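You operate a simulated robot arm through the tools that you are given. There is no shell and no other tool. Be economical: measure what you need, move in short steps, check, and stop when the job is done.

You run a simulated two-armed robot. Do the job below in one go: nothing can be reset, and whatever is moved stays where it is left.

## Task
Fetch the gauge ring with the largest size on its label from the left part of the left bench and set it on the second level from the bottom of the packing shelf. Then press the far left box button to switch it on. Then put one of the tins from the top of the inspection bench on the right canopy top. Then open the middle sample drawer. Keep to this order.

Only the result counts: the job must be done as asked and must still hold three seconds after the hand-in. Knocking over, shifting, dropping, spilling or breaking anything else fails it.

## Robot
Two 7-joint arms with fingered hands on one trunk, on a base that drives. Base frame: it is fixed to the floor where the robot stands at the start and does not move with it; the origin is under the middle of the robot, x ahead of it, y to its left, z up; the surface under the hand at the start is at about z = 810. Units: mm, rad, N and s.
The left shoulder is at the start at [60, 126, 1055], the right one opposite. With the tool pointing down near the work surface each hand reaches from about 400 to 720 mm from the robot's upright axis, wherever it stands, measured 20 degrees to its own side. Places, roughly: far left box button [300, -1000, 1800]; gauge ring [750, 0, 750]; middle sample drawer [-5700, -6900, 500]; right canopy top [600, -6600, 1800]; second level of the packing shelf [-300, 1300, 600]; tin [-2000, -7500, 750]. Payload 2.5 kg a hand.
The tool frame of a hand sits at the grasp point between the pads (the TCP): z along the fingers, y along the line on which they close. The tips reach 30 mm beyond it. The gripper opens to 104 mm. The gripper's body begins 35 mm behind the TCP. The gripper is a hand of 5 fingers: y runs from the thumb to the fingers, the wrist lies at [-15, -104, -178] in the tool frame, and closing takes about 1.5 s.
Orientation is told as [roll, pitch, yaw] about the base's x, y, z axes, in that order, counted from this pose: with the fingers straight down and the wrist toward the robot, the tool's x, y and z point along [0, 1, 0], [1, 0, 0] and [0, 0, -1] of the base frame.

## Interface
- The arms move only by the tool step_arm. It takes "left_commands", "right_commands" or both (then of equal length, played together; a hand with none holds still); each is a list of rows, each an object (a shift or turn left out is 0, a gripper value left out holds the last) with "xyz": the shift along the tool's x, y, z in mm, a list of three; "delta_rot": the turn, a rotation vector about the tool's x, y, z in rad, a list of three. In form: [{"xyz": [tx, ty, tz], "delta_rot": [rx, ry, rz]}, ...]. A call has 1 to 12 rows; each row is the pose to reach, as a shift and turn from the pose commanded when the call began, along the tool's axes at that moment. "left_claw" and "right_claw" are, for a hand that has rows, the gripper command, from -1 (shut) to 1 (fully open), values between in proportion, set as the call begins (left out, the last holds). Rows are played at 5 a second. More than 50 mm and 0.15 rad between two rows, or a gripper value outside its range, and nothing of the call is played. Where a pose cannot be reached the arm comes as near as it can. A force on the tool above 40 N (or 10 N above the force at the start of the call, whichever is more), or a blocked arm, ends the call early, and 0.2 s more pass. The fingers move at their own pace (about 153 mm/s each) and stop on an object; they squeeze with about 33 N. The grip force told is the motor's: it shows also when the fingers shut on nothing. Time passes only in rows, and 0.2 s behind the last, so rows that repeat a pose let the fingers close. It gives the time, the measured TCP pose, the force on the tool (base axes), the opening and the grip force at its end, in the units of the frame above (readings bear some noise), with the torque about the TCP (base axes, N m) and any sound that the robot's microphone picked up.
- Cameras (640 x 400 px; columns grow to the right, rows downward): "scene" is now at [134.3, -5.5, 1290.4]; the picture's right is [-0.06, -1.00, 0.00], its down [-0.32, 0.02, -0.95] and it looks along [0.94, -0.06, -0.32] (base axes); focal length 250 px, centre (320, 200). "left" rides on the left gripper at [-80, -78, -141] in its tool frame; the picture's right is [-0.78, -0.30, 0.56], its down [0.53, -0.78, 0.33] and it looks along [0.33, 0.56, 0.76] (tool axes); focal length 247 px, centre (320, 200). "right" rides on the right gripper at [80, -78, -141] in its tool frame; the picture's right is [-0.78, 0.30, -0.56], its down [-0.54, -0.78, 0.33] and it looks along [-0.33, 0.56, 0.76] (tool axes); focal length 247 px, centre (320, 200).
- camera(camera): a new picture of that camera. No time passes.
- move_column(by): slides the trunk up (or, below 0, down) by that many mm; the arms and the scene camera ride with it, the base frame stays. It gives what a move gives, with no picture.
- steer(legs): drives the robot by 1 to 6 legs, each [ahead, left, turn to the left] in mm, mm and rad, along the robot's own axes; the way and the turn of a leg run together, so that a leg with both is an arc; at most 1500 mm and 3.142 rad a leg. The arms and the cameras ride along, it lands a little off, and it stops where it bumps. It gives what a move gives.
- set_fingers(index, middle, ring, little, thumb_bend, thumb_turn, hand): sets how far each is bent, from 0 (flat) to 1 (curled in); at 0.3 the hand is open as for a grip, at 0.7 the pads meet at the TCP. One left out holds its place. A second passes; each finger stops where it meets its share of the squeeze, and holds until it gets a number again. A gripper value or a shape takes the hand back. It gives what a move gives, with no picture; readings hold the bend of each and the force on index, middle, ring, little, thumb and palm. thumb_turn goes from beside the hand (0) to across from the fingers (1), as for a grip.
- preshape(shape, hand): the hand has 5 fingers and takes this shape, open, in about a second: jaw (thumb against the fingers, like two jaws); tri (thumb and two fingers); tip (a fingertip pinch); poke (one finger out to press); point (the index stretched); flat (the hand flat); cup (the hand cupped); fist (a fist). The gripper value then closes the fingers along that shape, each until it touches; the sizes above hold for jaw. It gives what a move gives, with no picture.
- aim_head(pan, tilt): turns the head with the scene camera to pan (to the left, within 1.501 rad either way) and tilt (down, from -0.506 to 1.204), counted from straight ahead of the robot. It gives what a move gives.
- measure_at(camera, pixels): there is no depth. For up to 12 entries [column, row, z] of the newest picture of that camera ("zoom" is the newest enlarged one), the place [x, y] in the base frame at which the ray of that pixel passes the height z, good to about 2 mm. No time passes.
- enlarge(camera, box): a new picture of the part [left, top, right, bottom] of that camera's present view, enlarged. No time passes.
- hand_in(): hands the job in; it is judged then, once.

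Go step by step. Measure first, check grasps and placings, and put right what went wrong. The budget is 110 turns and 88 pictures, counting those below and the enlarged ones. Unless the task says otherwise, let go and move clear before handing in.

The tools are called after "Call:" as name(argument=value, ...) on one line, values as JSON. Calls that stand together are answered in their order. step_arm: Moves the arms, as the interface text tells. Its arguments: {"type":"object","properties":{"left_commands":{"type":"array"},"left_claw":{"type":"number"},"right_commands":{"type":"array"},"right_claw":{"type":"number"}},"required":[]} The other tools are called the same way: move_column (by) slides the trunk up or down; preshape (shape, hand) gives the hand a shape; set_fingers (index, middle, ring, little, thumb_bend, thumb_turn, hand) moves the fingers one by one; steer (legs) drives the base; aim_head (pan, tilt) turns the head that bears the scene camera; camera (camera) takes a picture; measure_at (camera, pixels) gives the place at which the rays of pixels pass given heights; enlarge (camera, box) takes an enlarged picture of a part of a camera's view; hand_in () hands the job in.

At the start:

```text
t: 0.0
left_tcp_pos: [425.0, 203.9, 1109.2]
left_ee_rot: [-0.001, 0.002, 0.001]
left_wrist_force: [-0.3, -0.8, 0.5]
left_moment: [-0.01, -0.01, -0.02]
left_width: 103.5
left_grasp_force: 0.1
left_shape: jaw
left_bend: [0.3, 0.3, 0.3, 0.3, 0.3, 0.98]
left_finger forces: [0.1, 0.0, 0.0, 0.0, 0.1, 0.0]
right_tcp_pos: [432.5, -143.8, 1057.2]
right_ee_rot: [0.002, 0.0, 0.001]
right_wrist_force: [0.4, 0.4, 0.4]
right_moment: [-0.02, 0.01, 0.0]
right_width: 103.5
right_grasp_force: 0.1
right_shape: jaw
right_bend: [0.3, 0.3, 0.3, 0.3, 0.3, 0.98]
right_finger forces: [0.0, 0.0, 0.1, 0.0, 0.0, 0.0]
trunk travel left (down, up): [-450.0, 490.0]
robot x, y, heading: [-0.6, 1.3, -0.001]
head pan, tilt: [-0.059, 0.33]
```

scene: 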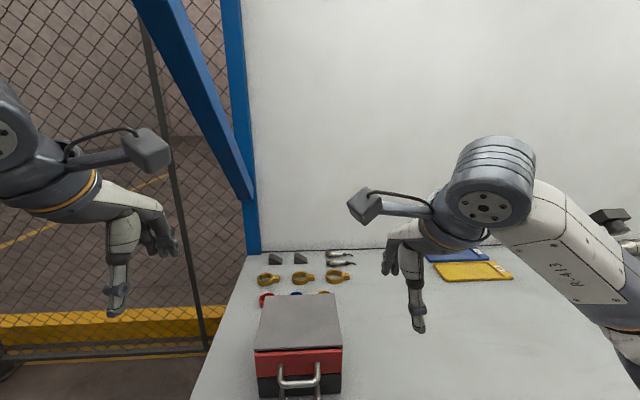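
right: 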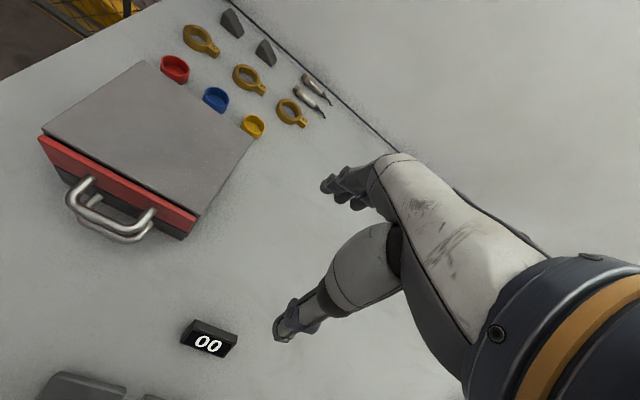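
left: 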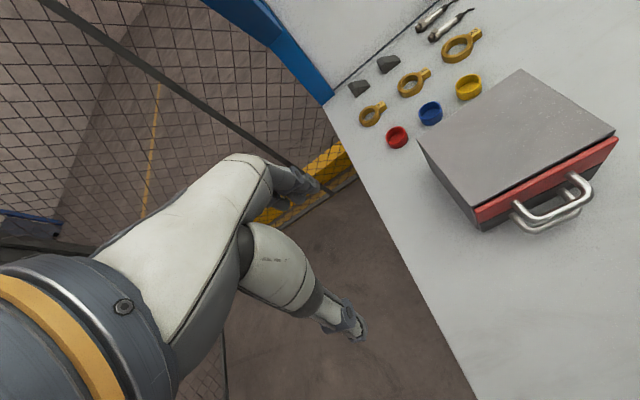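

The three yellow gauge rings show at scene pixels about (268,280), (303,278) and (338,277), beyond a toolbox. I'll enlarge them to read the labels.

Call:
enlarge(camera="scene", box=[240, 240, 370, 321])

Call:
enlarge(camera="right", box=[160, 0, 352, 120])

Call:
measure_at(camera="scene", pixels=[[268, 280, 815], [303, 278, 815], [338, 277, 815], [260, 350, 930], [342, 348, 930], [268, 296, 930], [335, 294, 930], [190, 399, 810], [247, 252, 810], [316, 370, 870]])

```text
4.92 times, centred on (305, 280) of scene
```

zoom: 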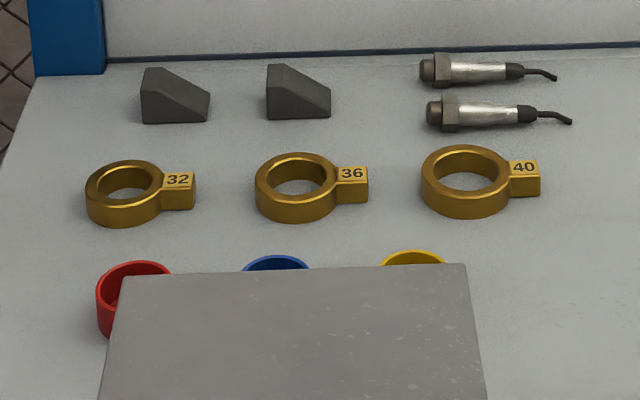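

```text
3.33 times, centred on (256, 60) of right
```

zoom: 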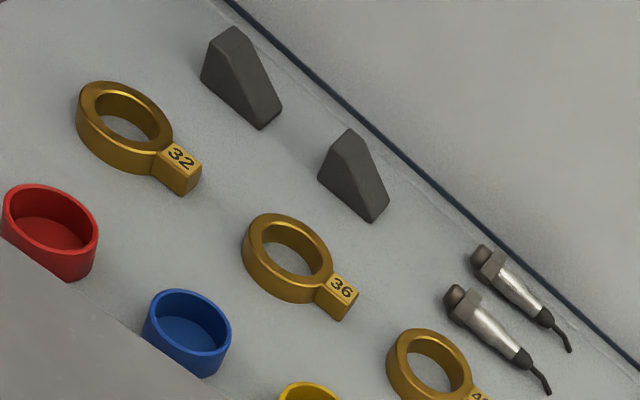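

```text
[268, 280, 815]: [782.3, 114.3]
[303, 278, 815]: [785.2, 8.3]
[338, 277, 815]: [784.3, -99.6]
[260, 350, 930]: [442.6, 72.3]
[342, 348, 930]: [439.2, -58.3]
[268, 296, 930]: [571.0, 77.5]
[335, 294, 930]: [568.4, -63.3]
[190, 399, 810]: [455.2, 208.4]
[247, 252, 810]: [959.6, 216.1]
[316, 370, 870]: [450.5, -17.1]
```

Ring 40 (right one, about (784,-100)) is the largest of the three. I'll look around left (shelf) and right (box buttons) before moving.

Call:
aim_head(pan=1.5, tilt=0.4)

Call:
camera(camera="scene")

Call:
aim_head(pan=-1.2, tilt=0.0)

Call:
camera(camera="scene")

```text
t: 1.6
left_tcp_pos: [424.6, 203.3, 1110.9]
left_ee_rot: [0.0, 0.0, -0.002]
left_wrist_force: [-0.8, 0.2, 0.1]
left_moment: [0.0, -0.02, 0.0]
left_width: 103.9
left_grasp_force: 0.0
left_shape: jaw
left_bend: [0.3, 0.3, 0.3, 0.3, 0.3, 0.98]
left_finger forces: [0.1, 0.0, 0.0, 0.1, 0.0, 0.0]
right_tcp_pos: [432.7, -145.0, 1057.3]
right_ee_rot: [0.0, 0.0, 0.0]
right_wrist_force: [-0.5, 0.2, -0.1]
right_moment: [0.02, -0.01, 0.01]
right_width: 103.9
right_grasp_force: 0.1
right_shape: jaw
right_bend: [0.3, 0.3, 0.3, 0.3, 0.3, 0.98]
right_finger forces: [0.0, 0.1, 0.0, 0.0, 0.0, 0.1]
trunk travel left (down, up): [-450.0, 490.0]
robot x, y, heading: [3.1, -2.0, -0.002]
head pan, tilt: [1.499, 0.4]
```

```text
82 pictures are left
```

scene: 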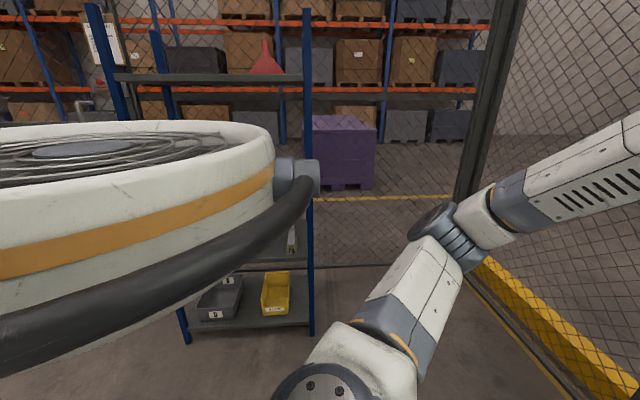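

```text
t: 4.0
left_tcp_pos: [423.7, 202.0, 1110.4]
left_ee_rot: [0.0, -0.001, -0.001]
left_wrist_force: [0.8, -0.4, 0.3]
left_moment: [0.02, 0.03, -0.01]
left_width: 103.4
left_grasp_force: 0.1
left_shape: jaw
left_bend: [0.3, 0.3, 0.3, 0.3, 0.3, 0.98]
left_finger forces: [0.0, 0.0, 0.0, 0.1, 0.0, 0.0]
right_tcp_pos: [432.4, -143.5, 1057.7]
right_ee_rot: [-0.001, 0.0, 0.0]
right_wrist_force: [-0.5, 0.0, 0.7]
right_moment: [-0.04, -0.01, -0.02]
right_width: 103.8
right_grasp_force: 0.1
right_shape: jaw
right_bend: [0.3, 0.3, 0.3, 0.3, 0.3, 0.98]
right_finger forces: [0.0, 0.0, 0.0, 0.1, 0.1, 0.1]
trunk travel left (down, up): [-450.0, 490.0]
robot x, y, heading: [-0.1, -1.6, -0.003]
head pan, tilt: [-1.201, 0.0]
```

```text
81 pictures are left
```

scene: 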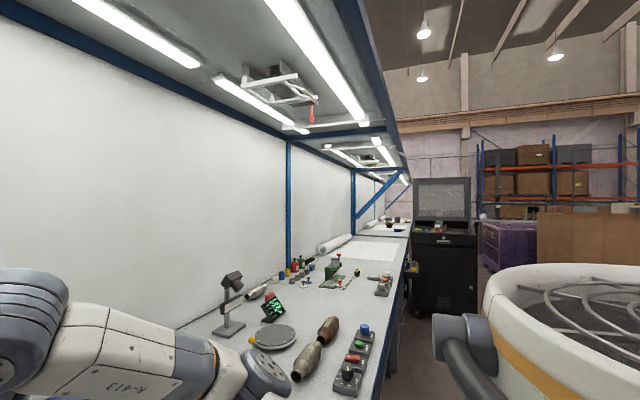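

Shelf to the left, bench row to the right; the button boxes look to be on the bench/overhead—later. Next I look down at the bench edge, and at the ring close up from the scene camera.

Call:
aim_head(pan=0.0, tilt=1.0)

Call:
camera(camera="scene")

Call:
measure_at(camera="right", pixels=[[42, 138, 930], [193, 215, 930], [180, 238, 810], [285, 112, 820], [305, 123, 820], [150, 62, 930], [205, 340, 825]])

```text
t: 5.4
left_tcp_pos: [423.9, 201.7, 1109.9]
left_ee_rot: [0.001, 0.0, 0.001]
left_wrist_force: [0.3, -0.3, -0.7]
left_moment: [0.02, 0.03, 0.0]
left_width: 103.6
left_grasp_force: 0.1
left_shape: jaw
left_bend: [0.3, 0.3, 0.3, 0.3, 0.3, 0.98]
left_finger forces: [0.0, 0.0, 0.0, 0.1, 0.0, 0.0]
right_tcp_pos: [432.2, -143.1, 1057.5]
right_ee_rot: [-0.001, 0.0, 0.0]
right_wrist_force: [0.4, -0.4, -0.2]
right_moment: [-0.05, 0.01, 0.0]
right_width: 103.6
right_grasp_force: 0.0
right_shape: jaw
right_bend: [0.3, 0.3, 0.3, 0.3, 0.3, 0.98]
right_finger forces: [0.0, 0.0, 0.0, 0.1, 0.1, 0.0]
trunk travel left (down, up): [-450.0, 490.0]
robot x, y, heading: [0.5, 1.6, -0.003]
head pan, tilt: [0.0, 1.0]
```

```text
80 pictures are left
```

scene: 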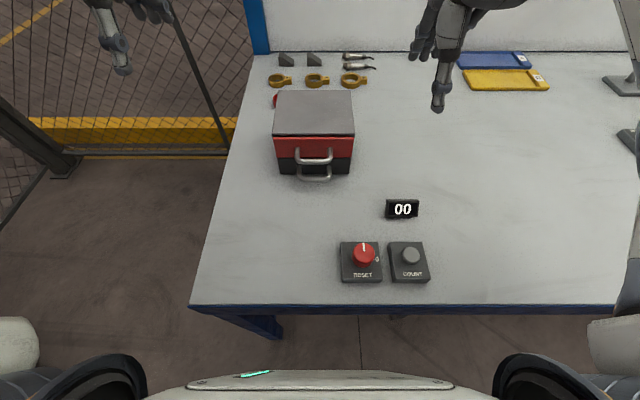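

```text
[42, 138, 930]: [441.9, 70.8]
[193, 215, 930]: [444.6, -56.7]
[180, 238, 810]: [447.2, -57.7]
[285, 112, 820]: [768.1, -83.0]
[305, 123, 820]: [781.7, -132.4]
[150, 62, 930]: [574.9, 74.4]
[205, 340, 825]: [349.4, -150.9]
```

Toolbox top is at about z=930. I'll measure the bench edge (row 305), the ring and the base outline in this view.

Call:
measure_at(camera="scene", pixels=[[320, 305, 810], [320, 372, 900], [320, 372, 1000], [320, 372, 1150], [355, 80, 820], [342, 80, 825], [370, 80, 825], [352, 88, 810], [384, 262, 830], [340, 215, 810]])

Call:
enlarge(camera="scene", box=[260, 50, 420, 150])

```text
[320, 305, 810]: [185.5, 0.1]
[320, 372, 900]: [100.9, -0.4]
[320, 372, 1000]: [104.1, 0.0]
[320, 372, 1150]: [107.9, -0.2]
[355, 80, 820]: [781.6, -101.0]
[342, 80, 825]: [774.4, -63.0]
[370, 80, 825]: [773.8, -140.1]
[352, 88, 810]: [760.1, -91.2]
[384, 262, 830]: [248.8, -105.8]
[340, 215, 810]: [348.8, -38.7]
```

```text
4.00 times, centred on (340, 100) of scene
```

zoom: 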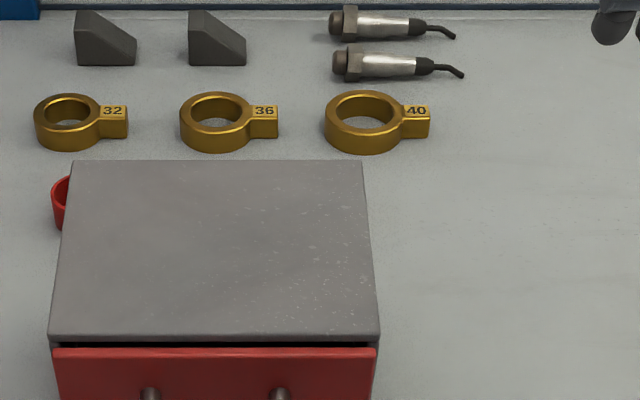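

The bench edge lies at x≈185 and the ring is about 775 away. I'll get ring rim and neighbour points from the zoom, and drive 60 mm ahead.

Call:
measure_at(camera="zoom", pixels=[[324, 115, 825], [402, 115, 825], [362, 90, 825], [362, 134, 825], [362, 154, 810], [428, 112, 825], [428, 138, 810], [350, 80, 810], [345, 110, 825], [393, 110, 825], [460, 76, 815], [70, 190, 830]])

Call:
steer(legs=[[60, 0, 0]])

```text
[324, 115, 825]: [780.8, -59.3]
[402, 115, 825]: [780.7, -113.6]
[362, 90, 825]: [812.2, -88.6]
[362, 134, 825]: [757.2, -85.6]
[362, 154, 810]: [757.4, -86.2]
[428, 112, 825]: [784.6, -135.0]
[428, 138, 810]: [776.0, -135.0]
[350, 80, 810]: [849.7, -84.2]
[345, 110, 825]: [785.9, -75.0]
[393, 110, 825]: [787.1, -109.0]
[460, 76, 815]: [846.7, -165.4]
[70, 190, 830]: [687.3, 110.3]
```

```text
t: 6.4
left_tcp_pos: [484.8, 202.5, 1109.4]
left_ee_rot: [-0.001, 0.0, 0.0]
left_wrist_force: [0.2, 0.2, -0.5]
left_moment: [-0.01, 0.0, -0.01]
left_width: 103.8
left_grasp_force: 0.1
left_shape: jaw
left_bend: [0.3, 0.3, 0.3, 0.3, 0.3, 0.98]
left_finger forces: [0.0, 0.0, 0.0, 0.0, 0.0, 0.1]
right_tcp_pos: [493.1, -144.2, 1056.9]
right_ee_rot: [0.0, 0.0, -0.001]
right_wrist_force: [-0.2, 0.1, -0.4]
right_moment: [0.02, 0.02, -0.01]
right_width: 103.8
right_grasp_force: 0.2
right_shape: jaw
right_bend: [0.3, 0.3, 0.3, 0.3, 0.3, 0.98]
right_finger forces: [0.0, 0.1, 0.0, 0.1, 0.1, 0.1]
trunk travel left (down, up): [-450.0, 490.0]
robot x, y, heading: [62.9, 3.1, 0.001]
head pan, tilt: [0.0, 1.0]
```

Ring 40: centre about (784,-87), Ø55, z 810–825, with the sensor 37 mm behind. I'll shift the base 80 mm right so the forearm clears the toolbox, then bring the right hand high above the ring.

Call:
steer(legs=[[0, -80, 0]])

Call:
step_arm(right_commands=[{"xyz": [0, 40, 0]}, {"xyz": [10, 80, 0]}, {"xyz": [30, 120, 10]}, {"xyz": [50, 160, 20]}, {"xyz": [70, 200, 30]}, {"xyz": [95, 235, 45]}, {"xyz": [115, 265, 60]}, {"xyz": [137, 291, 80]}, {"xyz": [137, 291, 100]}, {"xyz": [137, 291, 100]}], right_claw=0.7)

Call:
camera(camera="scene")

Call:
camera(camera="right")

```text
t: 7.5
left_tcp_pos: [483.6, 121.3, 1110.8]
left_ee_rot: [-0.001, -0.001, 0.003]
left_wrist_force: [0.5, 0.1, -0.9]
left_moment: [0.01, 0.0, 0.0]
left_width: 103.5
left_grasp_force: 0.1
left_shape: jaw
left_bend: [0.3, 0.3, 0.3, 0.3, 0.3, 0.98]
left_finger forces: [0.0, 0.1, 0.0, 0.1, 0.0, 0.0]
right_tcp_pos: [493.0, -225.7, 1057.0]
right_ee_rot: [-0.002, 0.002, 0.001]
right_wrist_force: [-0.1, 0.0, 0.4]
right_moment: [0.0, 0.0, 0.0]
right_width: 103.7
right_grasp_force: 0.1
right_shape: jaw
right_bend: [0.3, 0.3, 0.3, 0.3, 0.3, 0.98]
right_finger forces: [0.1, 0.0, 0.0, 0.0, 0.1, 0.0]
trunk travel left (down, up): [-450.0, 490.0]
robot x, y, heading: [60.2, -76.2, 0.005]
head pan, tilt: [0.0, 1.0]
```

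```text
t: 9.7
left_tcp_pos: [483.0, 123.9, 1110.8]
left_ee_rot: [0.0, -0.001, 0.002]
left_wrist_force: [-0.1, 0.0, -0.1]
left_moment: [-0.03, -0.02, 0.0]
left_width: 103.6
left_grasp_force: 0.2
left_shape: jaw
left_bend: [0.3, 0.3, 0.3, 0.3, 0.3, 0.98]
left_finger forces: [0.1, 0.0, 0.0, 0.1, 0.1, 0.0]
right_tcp_pos: [730.7, -102.7, 945.8]
right_ee_rot: [0.0, -0.001, 0.0]
right_wrist_force: [-1.2, 1.0, -0.1]
right_moment: [0.02, -0.02, -0.01]
right_width: 88.6
right_grasp_force: 0.1
right_shape: jaw
right_bend: [0.27, 0.33, 0.31, 0.32, 0.44, 0.99]
right_finger forces: [0.0, 0.0, 0.0, 0.0, 0.1, 0.0]
right hand out of reach, approached as far as the arm can: row 6, 7, 8, 9, 10
trunk travel left (down, up): [-450.0, 490.0]
robot x, y, heading: [58.4, -82.6, -0.001]
head pan, tilt: [0.0, 1.0]
```

```text
78 pictures are left
```

scene: 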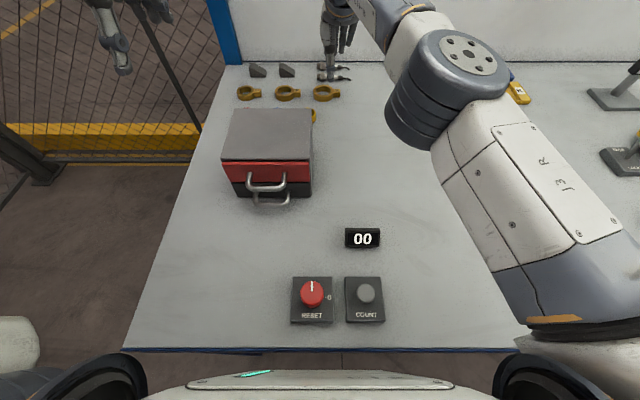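

```text
77 pictures are left
```

right: 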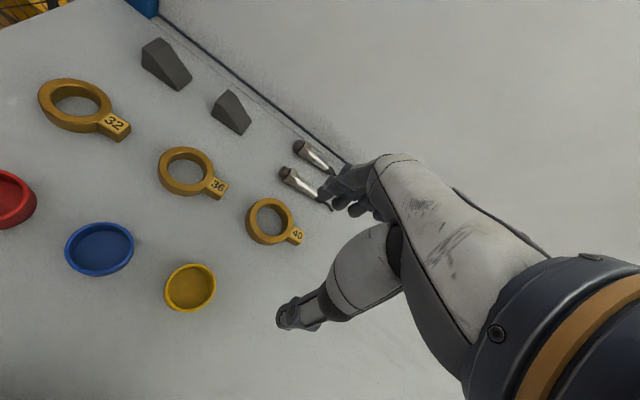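

The arm topped out at x≈731, 55 mm short. I'll look straight down to judge how far the base can still come toward the bench.

Call:
aim_head(pan=0.0, tilt=1.2)

Call:
camera(camera="scene")

Call:
camera(camera="left")

```text
t: 10.4
left_tcp_pos: [484.6, 122.6, 1109.8]
left_ee_rot: [0.002, -0.001, 0.001]
left_wrist_force: [0.6, -0.4, 0.1]
left_moment: [-0.03, 0.0, 0.02]
left_width: 103.4
left_grasp_force: 0.1
left_shape: jaw
left_bend: [0.3, 0.3, 0.3, 0.3, 0.3, 0.98]
left_finger forces: [0.1, 0.1, 0.1, 0.0, 0.0, 0.0]
right_tcp_pos: [729.9, -102.4, 946.9]
right_ee_rot: [0.001, -0.001, 0.002]
right_wrist_force: [-0.3, 1.1, 0.2]
right_moment: [0.0, 0.04, -0.01]
right_width: 88.5
right_grasp_force: 0.1
right_shape: jaw
right_bend: [0.27, 0.33, 0.31, 0.32, 0.44, 0.99]
right_finger forces: [0.0, 0.1, 0.1, 0.0, 0.0, 0.0]
trunk travel left (down, up): [-450.0, 490.0]
robot x, y, heading: [61.6, -77.1, -0.002]
head pan, tilt: [0.0, 1.201]
```

```text
76 pictures are left
```

scene: 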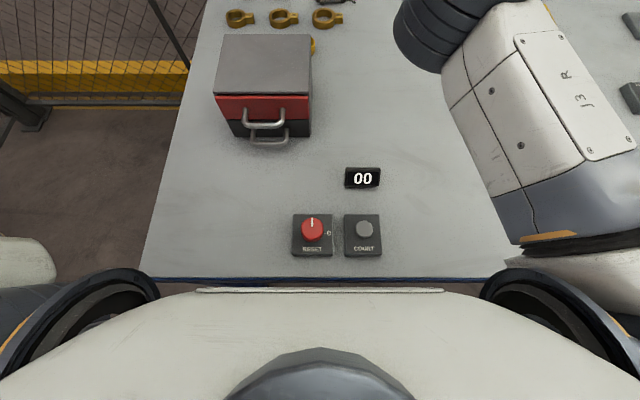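

```text
75 pictures are left
```

left: 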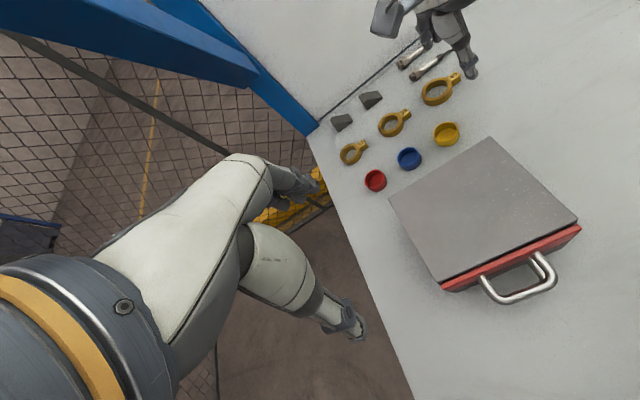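

The chest overhangs near the bench edge (row 290 vs edge row 280) but sits well above it. I'll raise the trunk 50 mm for clearance and creep 50 mm ahead.

Call:
move_column(by=50)

Call:
steer(legs=[[50, 20, 0]])

Call:
camera(camera="scene")

```text
t: 11.3
left_tcp_pos: [483.1, 122.3, 1160.6]
left_ee_rot: [0.0, 0.001, 0.001]
left_wrist_force: [-0.1, -0.7, -0.8]
left_moment: [0.04, 0.0, -0.02]
left_width: 103.6
left_grasp_force: 0.0
left_shape: jaw
left_bend: [0.3, 0.3, 0.3, 0.3, 0.3, 0.98]
left_finger forces: [0.0, 0.1, 0.0, 0.1, 0.0, 0.1]
right_tcp_pos: [730.5, -102.8, 995.5]
right_ee_rot: [0.001, 0.0, 0.0]
right_wrist_force: [0.3, -0.7, -0.2]
right_moment: [-0.04, 0.01, 0.02]
right_width: 88.6
right_grasp_force: 0.1
right_shape: jaw
right_bend: [0.27, 0.33, 0.31, 0.32, 0.44, 0.99]
right_finger forces: [0.1, 0.0, 0.0, 0.0, 0.0, 0.0]
trunk travel left (down, up): [-500.0, 440.0]
robot x, y, heading: [57.8, -77.5, 0.007]
head pan, tilt: [0.0, 1.201]
```

```text
t: 12.3
left_tcp_pos: [536.0, 142.6, 1160.4]
left_ee_rot: [-0.001, 0.0, 0.0]
left_wrist_force: [0.4, 0.3, -0.1]
left_moment: [-0.05, 0.03, 0.0]
left_width: 103.8
left_grasp_force: 0.0
left_shape: jaw
left_bend: [0.3, 0.3, 0.3, 0.3, 0.3, 0.98]
left_finger forces: [0.0, 0.0, 0.1, 0.1, 0.1, 0.1]
right_tcp_pos: [782.3, -83.2, 995.7]
right_ee_rot: [0.0, -0.001, 0.0]
right_wrist_force: [-0.1, 1.0, -0.4]
right_moment: [0.0, -0.02, -0.04]
right_width: 88.4
right_grasp_force: 0.0
right_shape: jaw
right_bend: [0.27, 0.33, 0.31, 0.32, 0.44, 0.99]
right_finger forces: [0.1, 0.1, 0.0, 0.0, 0.0, 0.0]
trunk travel left (down, up): [-500.0, 440.0]
robot x, y, heading: [113.9, -61.8, 0.001]
head pan, tilt: [0.0, 1.201]
```

```text
74 pictures are left
```

scene: 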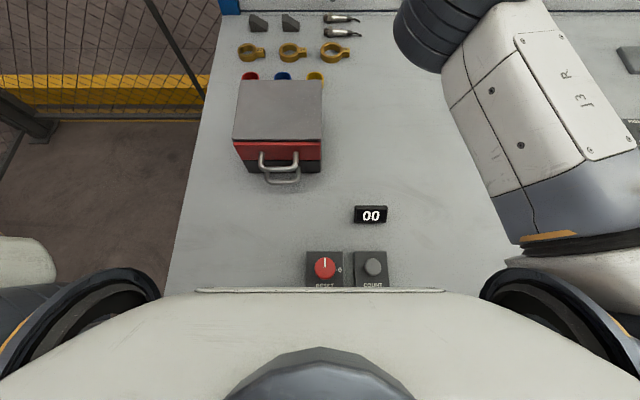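

Robot advanced freely, hand now over the ring at (782,-83,996). Descend 100 mm and check.

Call:
step_arm(right_commands=[{"xyz": [0, 0, 40]}, {"xyz": [0, 0, 80]}, {"xyz": [0, 0, 100]}, {"xyz": [0, 0, 100]}])

Call:
camera(camera="right")

Call:
enlarge(camera="left", box=[300, 0, 556, 160])

```text
t: 13.3
left_tcp_pos: [536.0, 141.5, 1160.3]
left_ee_rot: [-0.001, -0.001, 0.002]
left_wrist_force: [0.0, 0.6, 0.2]
left_moment: [0.01, -0.01, 0.02]
left_width: 103.7
left_grasp_force: 0.2
left_shape: jaw
left_bend: [0.3, 0.3, 0.3, 0.3, 0.3, 0.98]
left_finger forces: [0.0, 0.0, 0.1, 0.0, 0.0, 0.0]
right_tcp_pos: [779.8, -84.7, 895.3]
right_ee_rot: [-0.001, 0.0, 0.001]
right_wrist_force: [-1.5, 0.7, -0.3]
right_moment: [-0.01, -0.01, 0.0]
right_width: 88.2
right_grasp_force: 0.0
right_shape: jaw
right_bend: [0.27, 0.33, 0.31, 0.32, 0.44, 0.99]
right_finger forces: [0.0, 0.0, 0.1, 0.0, 0.1, 0.1]
trunk travel left (down, up): [-500.0, 440.0]
robot x, y, heading: [111.7, -58.5, 0.002]
head pan, tilt: [0.0, 1.201]
```

```text
73 pictures are left
```

right: 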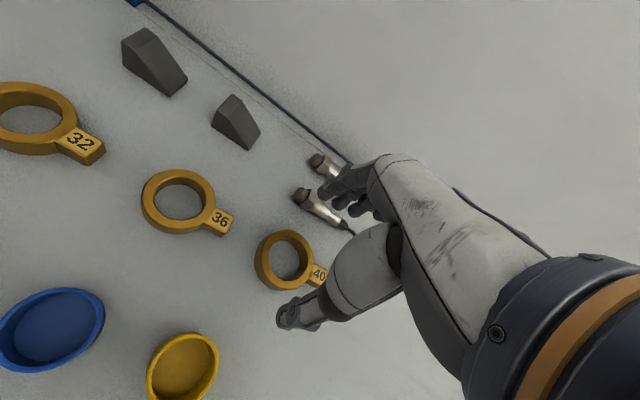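

```text
2.50 times, centred on (428, 80) of left
```

zoom: 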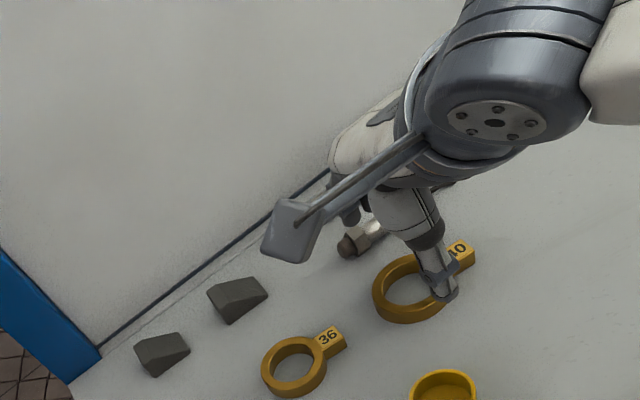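

Checking the ring's place with the closer right camera: ring rim (255,262)–(316,258), tab (318,275).

Call:
measure_at(camera="right", pixels=[[287, 258, 825], [288, 262, 817], [319, 274, 825], [300, 192, 815], [345, 232, 815]])

```text
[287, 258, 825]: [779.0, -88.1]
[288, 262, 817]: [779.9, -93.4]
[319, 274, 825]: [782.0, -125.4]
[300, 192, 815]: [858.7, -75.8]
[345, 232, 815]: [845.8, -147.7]
```

Ring centre ≈ (782,-88). Narrow to ~78 mm, shift slightly and descend to TCP z≈844.

Call:
step_arm(right_commands=[{"xyz": [-3, 2, 0]}, {"xyz": [-3, 2, 0]}, {"xyz": [-3, 2, 20]}, {"xyz": [-3, 2, 40]}, {"xyz": [-3, 3, 52]}, {"xyz": [-3, 3, 52]}], right_claw=0.5)

Call:
enlarge(camera="left", box=[380, 40, 540, 140])

Call:
enlarge(camera="right", box=[200, 150, 440, 350])

```text
t: 14.7
left_tcp_pos: [534.6, 142.6, 1160.2]
left_ee_rot: [-0.001, -0.001, 0.002]
left_wrist_force: [-0.2, 0.2, 0.0]
left_moment: [-0.01, 0.0, 0.0]
left_width: 103.8
left_grasp_force: 0.1
left_shape: jaw
left_bend: [0.3, 0.3, 0.3, 0.3, 0.3, 0.98]
left_finger forces: [0.0, 0.1, 0.0, 0.0, 0.1, 0.0]
right_tcp_pos: [780.8, -89.2, 843.5]
right_ee_rot: [0.0, 0.0, -0.001]
right_wrist_force: [0.3, 0.5, 0.6]
right_moment: [-0.01, -0.06, 0.03]
right_width: 78.1
right_grasp_force: 0.1
right_shape: jaw
right_bend: [0.27, 0.35, 0.33, 0.34, 0.54, 0.99]
right_finger forces: [0.1, 0.0, 0.0, 0.0, 0.1, 0.2]
right hand out of reach, approached as far as the arm can: row 5, 6
trunk travel left (down, up): [-500.0, 440.0]
robot x, y, heading: [110.7, -62.8, 0.003]
head pan, tilt: [0.0, 1.201]
```

```text
4.00 times, centred on (460, 90) of left
```

zoom: 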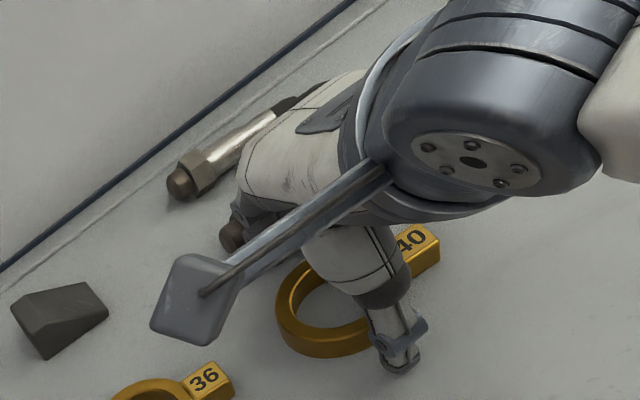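

```text
2.00 times, centred on (320, 250) of right
```

zoom: 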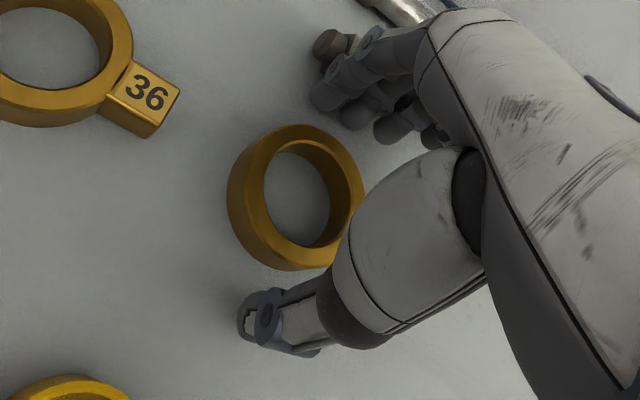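

The ring sits between thumb and fingers. Close.

Call:
step_arm(right_commands=[{"xyz": [0, 0, 0]}, {"xyz": [0, 0, 0]}, {"xyz": [0, 0, 0]}, {"xyz": [0, 0, 0]}, {"xyz": [0, 0, 0]}, {"xyz": [0, 0, 0]}, {"xyz": [0, 0, 0]}, {"xyz": [0, 0, 0]}, {"xyz": [0, 0, 0]}], right_claw=-1)

Call:
enlarge(camera="right", box=[200, 150, 440, 350])

```text
t: 16.7
left_tcp_pos: [535.0, 141.6, 1160.4]
left_ee_rot: [0.0, 0.001, 0.003]
left_wrist_force: [0.2, -0.8, -0.2]
left_moment: [0.01, 0.01, 0.0]
left_width: 103.9
left_grasp_force: 0.1
left_shape: jaw
left_bend: [0.3, 0.3, 0.3, 0.3, 0.3, 0.98]
left_finger forces: [0.0, 0.0, 0.0, 0.1, 0.0, 0.1]
right_tcp_pos: [781.0, -87.7, 844.5]
right_ee_rot: [0.001, 0.0, 0.001]
right_wrist_force: [0.1, -0.6, 0.3]
right_moment: [-0.01, 0.01, 0.03]
right_width: 50.6
right_grasp_force: 32.8
right_shape: jaw
right_bend: [0.74, 0.46, 0.49, 0.46, 0.7, 1.0]
right_finger forces: [18.2, 9.7, 0.0, 0.1, 26.8, 0.0]
trunk travel left (down, up): [-500.0, 440.0]
robot x, y, heading: [112.4, -57.1, -0.004]
head pan, tilt: [0.0, 1.201]
```

```text
2.00 times, centred on (320, 250) of right
```

zoom: 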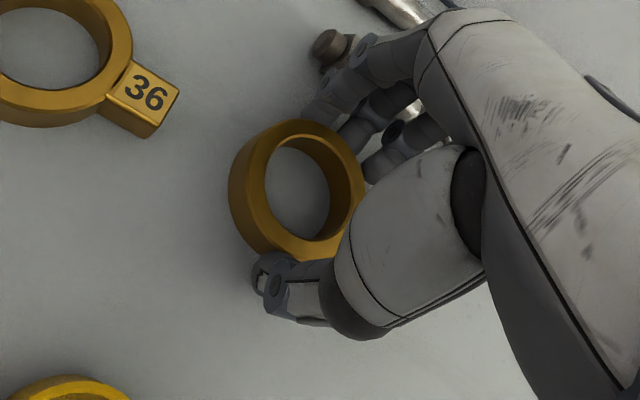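

Width 50.6 mm at 33 N: the ring is held by thumb, index and middle. Lift up 150 mm and check it comes along.

Call:
step_arm(right_commands=[{"xyz": [0, 0, -20]}, {"xyz": [0, 0, -50]}, {"xyz": [0, 0, -90]}, {"xyz": [0, 0, -130]}, {"xyz": [0, -20, -160]}, {"xyz": [0, -20, -160]}])

Call:
camera(camera="right")

```text
t: 18.1
left_tcp_pos: [536.2, 142.1, 1161.6]
left_ee_rot: [0.001, 0.001, 0.002]
left_wrist_force: [-0.1, -1.6, 0.3]
left_moment: [0.0, 0.02, 0.0]
left_width: 103.7
left_grasp_force: 0.2
left_shape: jaw
left_bend: [0.3, 0.3, 0.3, 0.3, 0.3, 0.98]
left_finger forces: [0.1, 0.1, 0.0, 0.0, 0.0, 0.0]
right_tcp_pos: [759.4, -88.2, 1004.0]
right_ee_rot: [-0.001, 0.0, -0.001]
right_wrist_force: [-0.5, -0.7, -0.9]
right_moment: [0.03, 0.0, 0.02]
right_width: 50.9
right_grasp_force: 33.0
right_shape: jaw
right_bend: [0.74, 0.46, 0.49, 0.46, 0.7, 1.0]
right_finger forces: [18.3, 9.7, 0.2, 0.0, 26.7, 0.1]
trunk travel left (down, up): [-500.0, 440.0]
robot x, y, heading: [111.3, -61.1, 0.002]
head pan, tilt: [0.0, 1.201]
```

```text
68 pictures are left
```

right: 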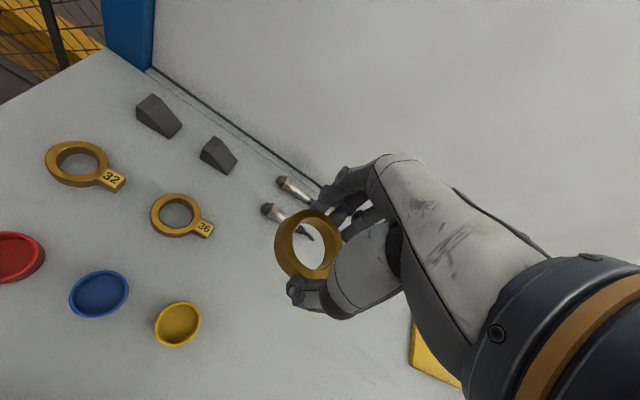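

Ring is securely held (66 pixels wide at (308,245)). Now retract the hand over the bench, then back the base out 400 mm and turn left to face the shelf.

Call:
step_arm(right_commands=[{"xyz": [-10, -45, 0]}, {"xyz": [-20, -90, 0]}, {"xyz": [-30, -135, 0]}, {"xyz": [-50, -180, -10]}, {"xyz": [-70, -220, -20]}])

Call:
steer(legs=[[-450, 0, 0], [0, 0, 1.57]])

Call:
aim_head(pan=0.0, tilt=0.5)

Call:
camera(camera="scene")

```text
refused: row 4 steps farther than a row can; nothing moved
```

```text
t: 24.6
left_tcp_pos: [-538.2, 363.6, 1160.4]
left_ee_rot: [0.0, 0.0, 1.582]
left_wrist_force: [0.2, -0.3, -0.2]
left_moment: [0.0, 0.03, 0.02]
left_width: 103.5
left_grasp_force: 0.0
left_shape: jaw
left_bend: [0.3, 0.3, 0.3, 0.3, 0.3, 0.98]
left_finger forces: [0.0, 0.1, 0.0, 0.0, 0.1, 0.1]
right_tcp_pos: [-310.9, 589.4, 1003.3]
right_ee_rot: [0.0, 0.0, 1.581]
right_wrist_force: [0.1, 1.0, -1.4]
right_moment: [0.03, 0.0, 0.02]
right_width: 50.3
right_grasp_force: 33.3
right_shape: jaw
right_bend: [0.74, 0.46, 0.49, 0.46, 0.71, 1.0]
right_finger forces: [18.2, 9.9, 0.1, 0.1, 26.3, 0.0]
trunk travel left (down, up): [-500.0, 440.0]
robot x, y, heading: [-334.2, -58.8, 1.581]
head pan, tilt: [0.0, 1.201]
```

```text
t: 25.7
left_tcp_pos: [-538.8, 364.4, 1160.7]
left_ee_rot: [0.0, -0.001, 1.582]
left_wrist_force: [0.0, -0.3, -0.7]
left_moment: [0.04, 0.02, -0.01]
left_width: 103.8
left_grasp_force: 0.1
left_shape: jaw
left_bend: [0.3, 0.3, 0.3, 0.3, 0.3, 0.98]
left_finger forces: [0.0, 0.0, 0.0, 0.0, 0.0, 0.0]
right_tcp_pos: [-310.3, 590.1, 1003.9]
right_ee_rot: [0.0, 0.0, 1.58]
right_wrist_force: [0.8, 0.9, -0.9]
right_moment: [0.03, 0.01, -0.02]
right_width: 50.7
right_grasp_force: 33.0
right_shape: jaw
right_bend: [0.74, 0.46, 0.49, 0.46, 0.71, 1.0]
right_finger forces: [18.2, 9.9, 0.1, 0.1, 26.4, 0.0]
trunk travel left (down, up): [-500.0, 440.0]
robot x, y, heading: [-335.7, -59.2, 1.578]
head pan, tilt: [0.0, 0.499]
```

```text
67 pictures are left
```

scene: 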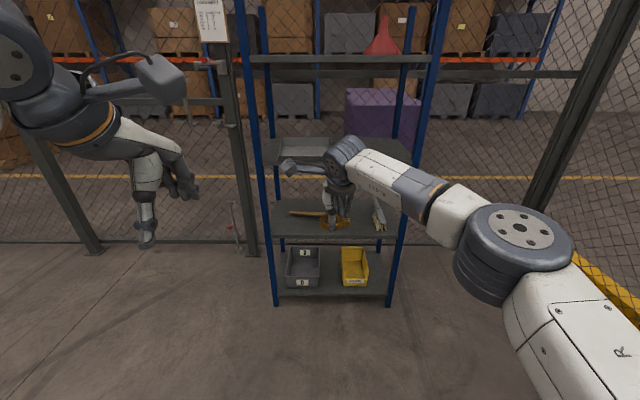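

Shelf has four levels: bottom with bins, second with a mallet and other items, third a tray, top a funnel. Let me zoom in and measure it.

Call:
enlarge(camera="scene", box=[240, 120, 440, 245])

Call:
measure_at(camera="scene", pixels=[[275, 305, 0], [390, 305, 0], [272, 236, 500], [400, 238, 500], [272, 236, 600], [400, 238, 600], [252, 62, 1400], [430, 62, 1400], [272, 236, 550], [275, 290, 200], [392, 292, 200], [275, 290, 150]])

```text
3.20 times, centred on (340, 182) of scene
```

zoom: 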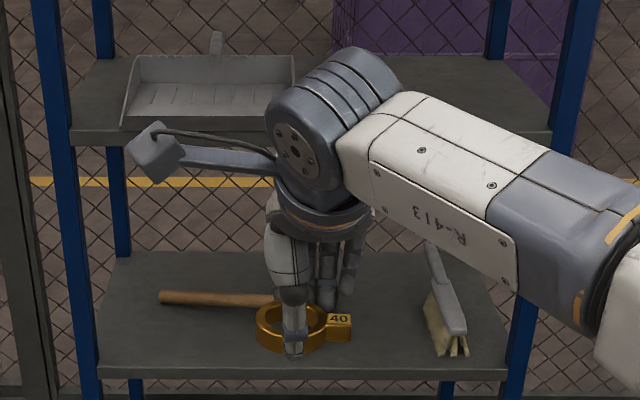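

```text
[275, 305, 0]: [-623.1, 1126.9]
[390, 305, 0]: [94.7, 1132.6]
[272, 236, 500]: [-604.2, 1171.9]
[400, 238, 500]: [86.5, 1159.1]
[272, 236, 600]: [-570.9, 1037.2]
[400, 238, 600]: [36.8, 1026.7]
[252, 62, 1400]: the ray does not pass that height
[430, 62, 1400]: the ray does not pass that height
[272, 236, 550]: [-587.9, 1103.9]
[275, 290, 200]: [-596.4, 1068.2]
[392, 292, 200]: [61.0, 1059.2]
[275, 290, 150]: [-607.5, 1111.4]
```

Second level's front edge ≈ y 1130, z ≈ 550; third level ≈ 955, so a fingers-down hand fits between. Measure obstacles from the zoom.

Call:
measure_at(camera="zoom", pixels=[[163, 298, 565], [270, 302, 565], [440, 355, 560], [425, 300, 570], [100, 365, 550], [510, 368, 550], [100, 365, 540], [130, 255, 550], [470, 350, 560], [72, 132, 950], [555, 132, 950]])

Call:
camera(camera="left")

```text
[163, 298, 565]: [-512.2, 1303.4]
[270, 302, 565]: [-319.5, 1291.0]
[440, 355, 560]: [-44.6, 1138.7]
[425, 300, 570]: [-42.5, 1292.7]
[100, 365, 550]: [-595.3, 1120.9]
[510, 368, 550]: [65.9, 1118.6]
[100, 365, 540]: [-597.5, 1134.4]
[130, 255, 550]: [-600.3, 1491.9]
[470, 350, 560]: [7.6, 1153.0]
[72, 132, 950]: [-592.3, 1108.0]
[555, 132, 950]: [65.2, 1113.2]
```

```text
65 pictures are left
```

left: 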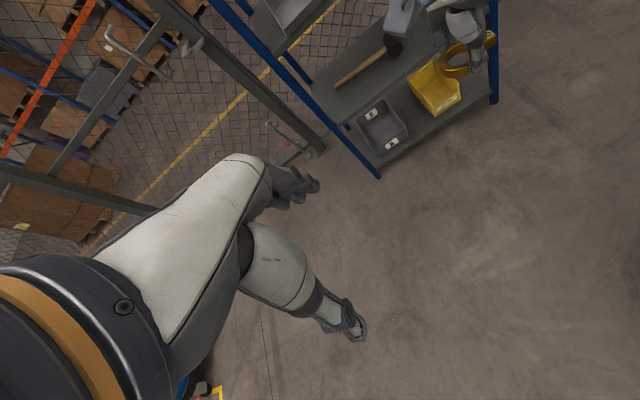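

Free room is in front middle at x≈-190 (mallet behind at y≈1295, brush at x≥-65). Lower the trunk 300 mm, shift right 120 mm and lower the hand to TCP z≈640.

Call:
move_column(by=-300)

Call:
steer(legs=[[0, -122, -0.008], [300, 0, 0]])

Call:
step_arm(right_commands=[{"xyz": [0, 0, 30]}, {"xyz": [0, 0, 60]}, {"xyz": [0, 0, 60]}])

Call:
camera(camera="scene")

Call:
camera(camera="right")

```text
t: 28.7
left_tcp_pos: [-539.4, 364.0, 860.8]
left_ee_rot: [-0.001, 0.0, 1.582]
left_wrist_force: [0.6, -0.5, 0.0]
left_moment: [0.02, 0.01, 0.03]
left_width: 103.5
left_grasp_force: 0.2
left_shape: jaw
left_bend: [0.3, 0.3, 0.3, 0.3, 0.3, 0.98]
left_finger forces: [0.1, 0.0, 0.0, 0.0, 0.1, 0.0]
right_tcp_pos: [-309.7, 589.0, 703.4]
right_ee_rot: [-0.001, -0.002, 1.58]
right_wrist_force: [-0.1, -0.9, -1.1]
right_moment: [0.02, 0.0, -0.02]
right_width: 50.2
right_grasp_force: 33.0
right_shape: jaw
right_bend: [0.74, 0.46, 0.49, 0.46, 0.71, 1.0]
right_finger forces: [18.2, 9.9, 0.1, 0.0, 26.3, 0.1]
trunk travel left (down, up): [-200.0, 740.0]
robot x, y, heading: [-331.5, -61.0, 1.579]
head pan, tilt: [0.0, 0.499]
```

```text
t: 31.6
left_tcp_pos: [-414.1, 669.6, 860.0]
left_ee_rot: [0.0, 0.0, 1.569]
left_wrist_force: [0.9, 0.2, -0.2]
left_moment: [0.01, 0.0, 0.02]
left_width: 103.6
left_grasp_force: 0.1
left_shape: jaw
left_bend: [0.3, 0.3, 0.3, 0.3, 0.3, 0.98]
left_finger forces: [0.0, 0.0, 0.0, 0.0, 0.1, 0.0]
right_tcp_pos: [-182.7, 893.8, 703.7]
right_ee_rot: [0.0, 0.001, 1.57]
right_wrist_force: [-0.1, 0.5, -1.9]
right_moment: [-0.01, 0.0, 0.02]
right_width: 50.2
right_grasp_force: 33.0
right_shape: jaw
right_bend: [0.74, 0.46, 0.49, 0.46, 0.71, 1.0]
right_finger forces: [18.3, 9.8, 0.1, 0.1, 26.5, 0.0]
trunk travel left (down, up): [-200.0, 740.0]
robot x, y, heading: [-215.3, 246.3, 1.565]
head pan, tilt: [0.0, 0.499]
```

```text
t: 32.4
left_tcp_pos: [-414.4, 670.4, 861.4]
left_ee_rot: [-0.001, 0.002, 1.569]
left_wrist_force: [-0.1, -0.9, -0.6]
left_moment: [0.01, -0.05, 0.03]
left_width: 103.7
left_grasp_force: 0.1
left_shape: jaw
left_bend: [0.3, 0.3, 0.3, 0.3, 0.3, 0.98]
left_finger forces: [0.0, 0.0, 0.0, 0.1, 0.0, 0.0]
right_tcp_pos: [-185.1, 895.1, 642.8]
right_ee_rot: [0.0, 0.0, 1.569]
right_wrist_force: [0.3, -0.6, -1.9]
right_moment: [-0.02, 0.01, -0.02]
right_width: 50.5
right_grasp_force: 33.0
right_shape: jaw
right_bend: [0.74, 0.46, 0.49, 0.46, 0.71, 1.0]
right_finger forces: [18.3, 9.8, 0.1, 0.1, 26.4, 0.0]
trunk travel left (down, up): [-200.0, 740.0]
robot x, y, heading: [-214.6, 240.7, 1.564]
head pan, tilt: [0.0, 0.499]
```

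```text
64 pictures are left
```

scene: 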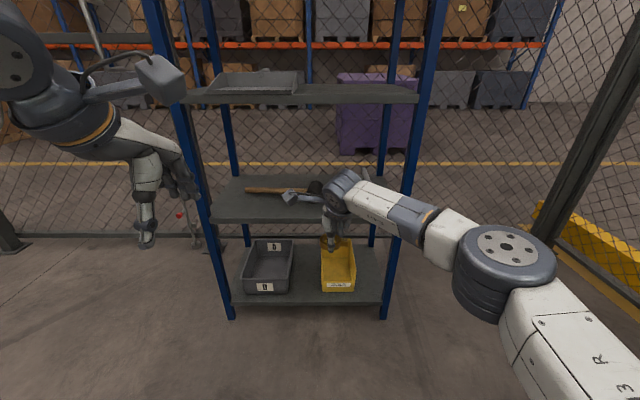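

```text
63 pictures are left
```

right: 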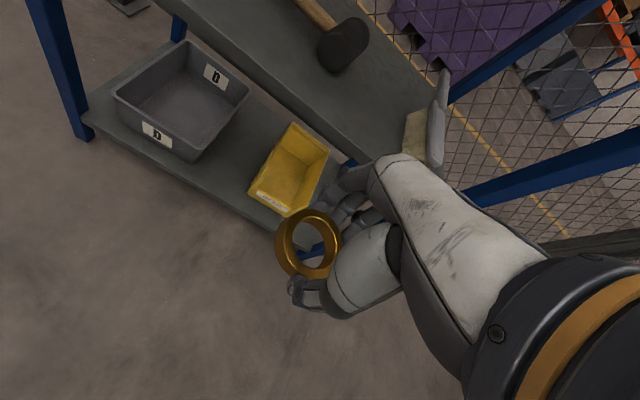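

Use both cameras on the second level's front edge to fix its height: scene (270,217), right (300,128); also mallet head and brush.

Call:
measure_at(camera="scene", pixels=[[270, 214, 540], [270, 214, 560], [250, 190, 565], [300, 189, 565], [312, 188, 590], [225, 180, 550], [270, 222, 520]])

Call:
measure_at(camera="right", pixels=[[300, 118, 540], [300, 118, 560], [330, 65, 560], [325, 42, 600], [365, 30, 600], [405, 140, 560], [335, 155, 540], [335, 155, 520]])

Call:
enlarge(camera="right", box=[240, 0, 480, 150])

```text
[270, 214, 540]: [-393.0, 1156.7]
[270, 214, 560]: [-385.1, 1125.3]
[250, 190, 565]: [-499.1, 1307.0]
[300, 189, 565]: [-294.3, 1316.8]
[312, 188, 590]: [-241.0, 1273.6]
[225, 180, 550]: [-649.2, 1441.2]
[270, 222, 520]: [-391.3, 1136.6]
```

```text
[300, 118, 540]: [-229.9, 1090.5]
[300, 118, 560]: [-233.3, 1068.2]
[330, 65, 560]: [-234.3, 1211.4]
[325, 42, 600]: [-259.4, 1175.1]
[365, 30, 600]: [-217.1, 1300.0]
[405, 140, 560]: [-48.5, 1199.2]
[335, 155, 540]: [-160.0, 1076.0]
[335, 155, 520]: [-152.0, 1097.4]
```

```text
2.67 times, centred on (360, 75) of right
```

zoom: 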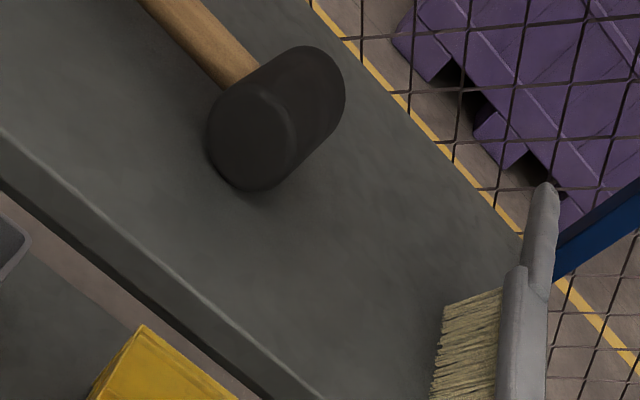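

The front left of the level (x≈-420, y≈1180) is roomier, so I'll aim there. Re-measure the edge from the right zoom, where the light line is at zoom (160,262), and shift the base left 235 mm.

Call:
measure_at(camera="zoom", pixels=[[160, 262, 540], [160, 262, 550], [160, 262, 560], [245, 188, 550], [215, 130, 590]])

Call:
steer(legs=[[0, 235, 0], [150, 0, 0.006]])

Call:
camera(camera="right")

Call:
camera(camera="scene")

```text
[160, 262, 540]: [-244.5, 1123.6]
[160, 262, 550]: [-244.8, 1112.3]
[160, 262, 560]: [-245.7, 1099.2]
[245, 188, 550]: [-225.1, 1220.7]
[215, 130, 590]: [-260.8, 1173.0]
```

```text
t: 35.1
left_tcp_pos: [-652.6, 816.2, 860.3]
left_ee_rot: [0.0, -0.001, 1.581]
left_wrist_force: [0.2, 0.9, 0.1]
left_moment: [-0.01, -0.01, 0.01]
left_width: 103.6
left_grasp_force: 0.1
left_shape: jaw
left_bend: [0.3, 0.3, 0.3, 0.3, 0.3, 0.98]
left_finger forces: [0.1, 0.0, 0.0, 0.0, 0.0, 0.1]
right_tcp_pos: [-425.6, 1043.3, 642.8]
right_ee_rot: [0.0, 0.001, 1.578]
right_wrist_force: [0.6, 0.9, -1.1]
right_moment: [0.03, 0.01, -0.01]
right_width: 50.3
right_grasp_force: 33.0
right_shape: jaw
right_bend: [0.74, 0.46, 0.49, 0.46, 0.71, 1.0]
right_finger forces: [18.3, 10.0, 0.1, 0.0, 26.4, 0.0]
trunk travel left (down, up): [-200.0, 740.0]
robot x, y, heading: [-447.7, 394.9, 1.582]
head pan, tilt: [0.0, 0.499]
```

```text
61 pictures are left
```

right: 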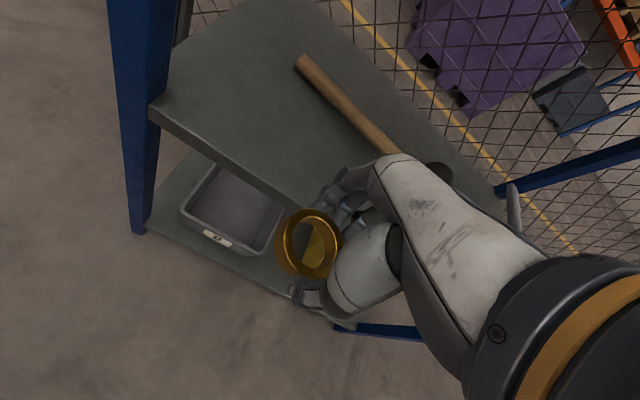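

```text
60 pictures are left
```

scene: 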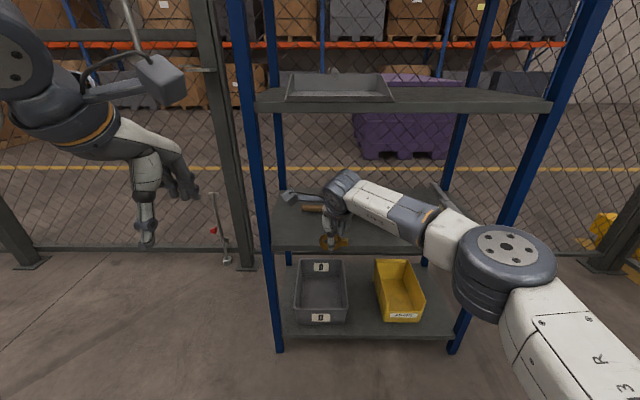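

Clear approach. Drive ahead 138 mm so the ring is over the front of the level.

Call:
steer(legs=[[138, 0, -0.006]])

Call:
step_arm(right_commands=[{"xyz": [0, 0, 20]}, {"xyz": [0, 0, 35]}, {"xyz": [0, 0, 35]}])

Call:
camera(camera="right")

Call:
enlarge(camera="scene", box=[240, 170, 440, 295])

```text
t: 36.4
left_tcp_pos: [-653.2, 956.2, 861.5]
left_ee_rot: [0.001, -0.003, 1.578]
left_wrist_force: [0.6, 0.3, 0.2]
left_moment: [0.01, 0.01, 0.02]
left_width: 103.7
left_grasp_force: 0.1
left_shape: jaw
left_bend: [0.3, 0.3, 0.3, 0.3, 0.3, 0.98]
left_finger forces: [0.0, 0.0, 0.0, 0.0, 0.1, 0.1]
right_tcp_pos: [-423.8, 1181.1, 642.8]
right_ee_rot: [-0.001, 0.0, 1.578]
right_wrist_force: [0.0, 0.4, -1.9]
right_moment: [0.03, -0.01, 0.0]
right_width: 50.0
right_grasp_force: 33.0
right_shape: jaw
right_bend: [0.74, 0.46, 0.49, 0.46, 0.71, 1.0]
right_finger forces: [18.4, 9.9, 0.1, 0.0, 26.4, 0.0]
trunk travel left (down, up): [-200.0, 740.0]
robot x, y, heading: [-449.8, 533.2, 1.574]
head pan, tilt: [0.0, 0.499]
```

```text
t: 37.2
left_tcp_pos: [-652.5, 954.7, 861.7]
left_ee_rot: [0.0, 0.0, 1.577]
left_wrist_force: [0.3, 0.3, 0.2]
left_moment: [-0.01, -0.01, -0.01]
left_width: 103.6
left_grasp_force: 0.0
left_shape: jaw
left_bend: [0.3, 0.3, 0.3, 0.3, 0.3, 0.98]
left_finger forces: [0.0, 0.0, 0.0, 0.1, 0.1, 0.0]
right_tcp_pos: [-422.0, 1182.5, 608.6]
right_ee_rot: [0.0, 0.001, 1.575]
right_wrist_force: [-0.3, -0.1, -1.2]
right_moment: [-0.03, -0.02, 0.03]
right_width: 50.1
right_grasp_force: 33.0
right_shape: jaw
right_bend: [0.74, 0.46, 0.49, 0.46, 0.71, 1.0]
right_finger forces: [18.4, 9.8, 0.1, 0.1, 26.4, 0.1]
trunk travel left (down, up): [-200.0, 740.0]
robot x, y, heading: [-445.1, 530.9, 1.578]
head pan, tilt: [0.0, 0.499]
```

```text
59 pictures are left
```

right: 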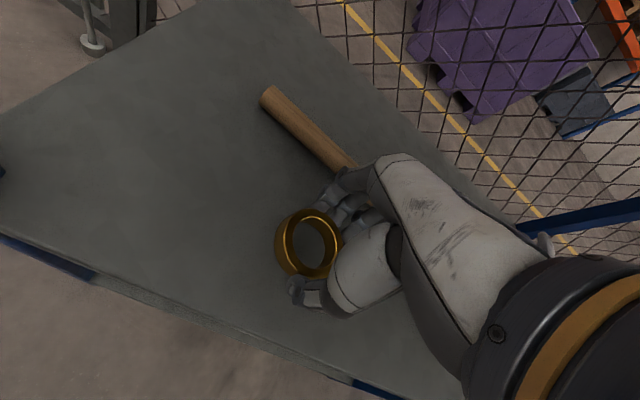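

```text
3.20 times, centred on (340, 232) of scene
```

zoom: 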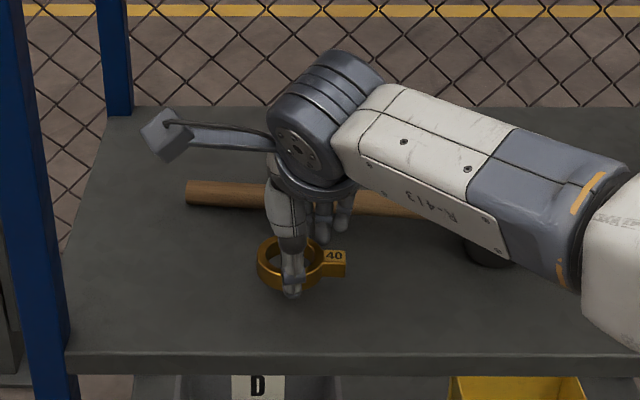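

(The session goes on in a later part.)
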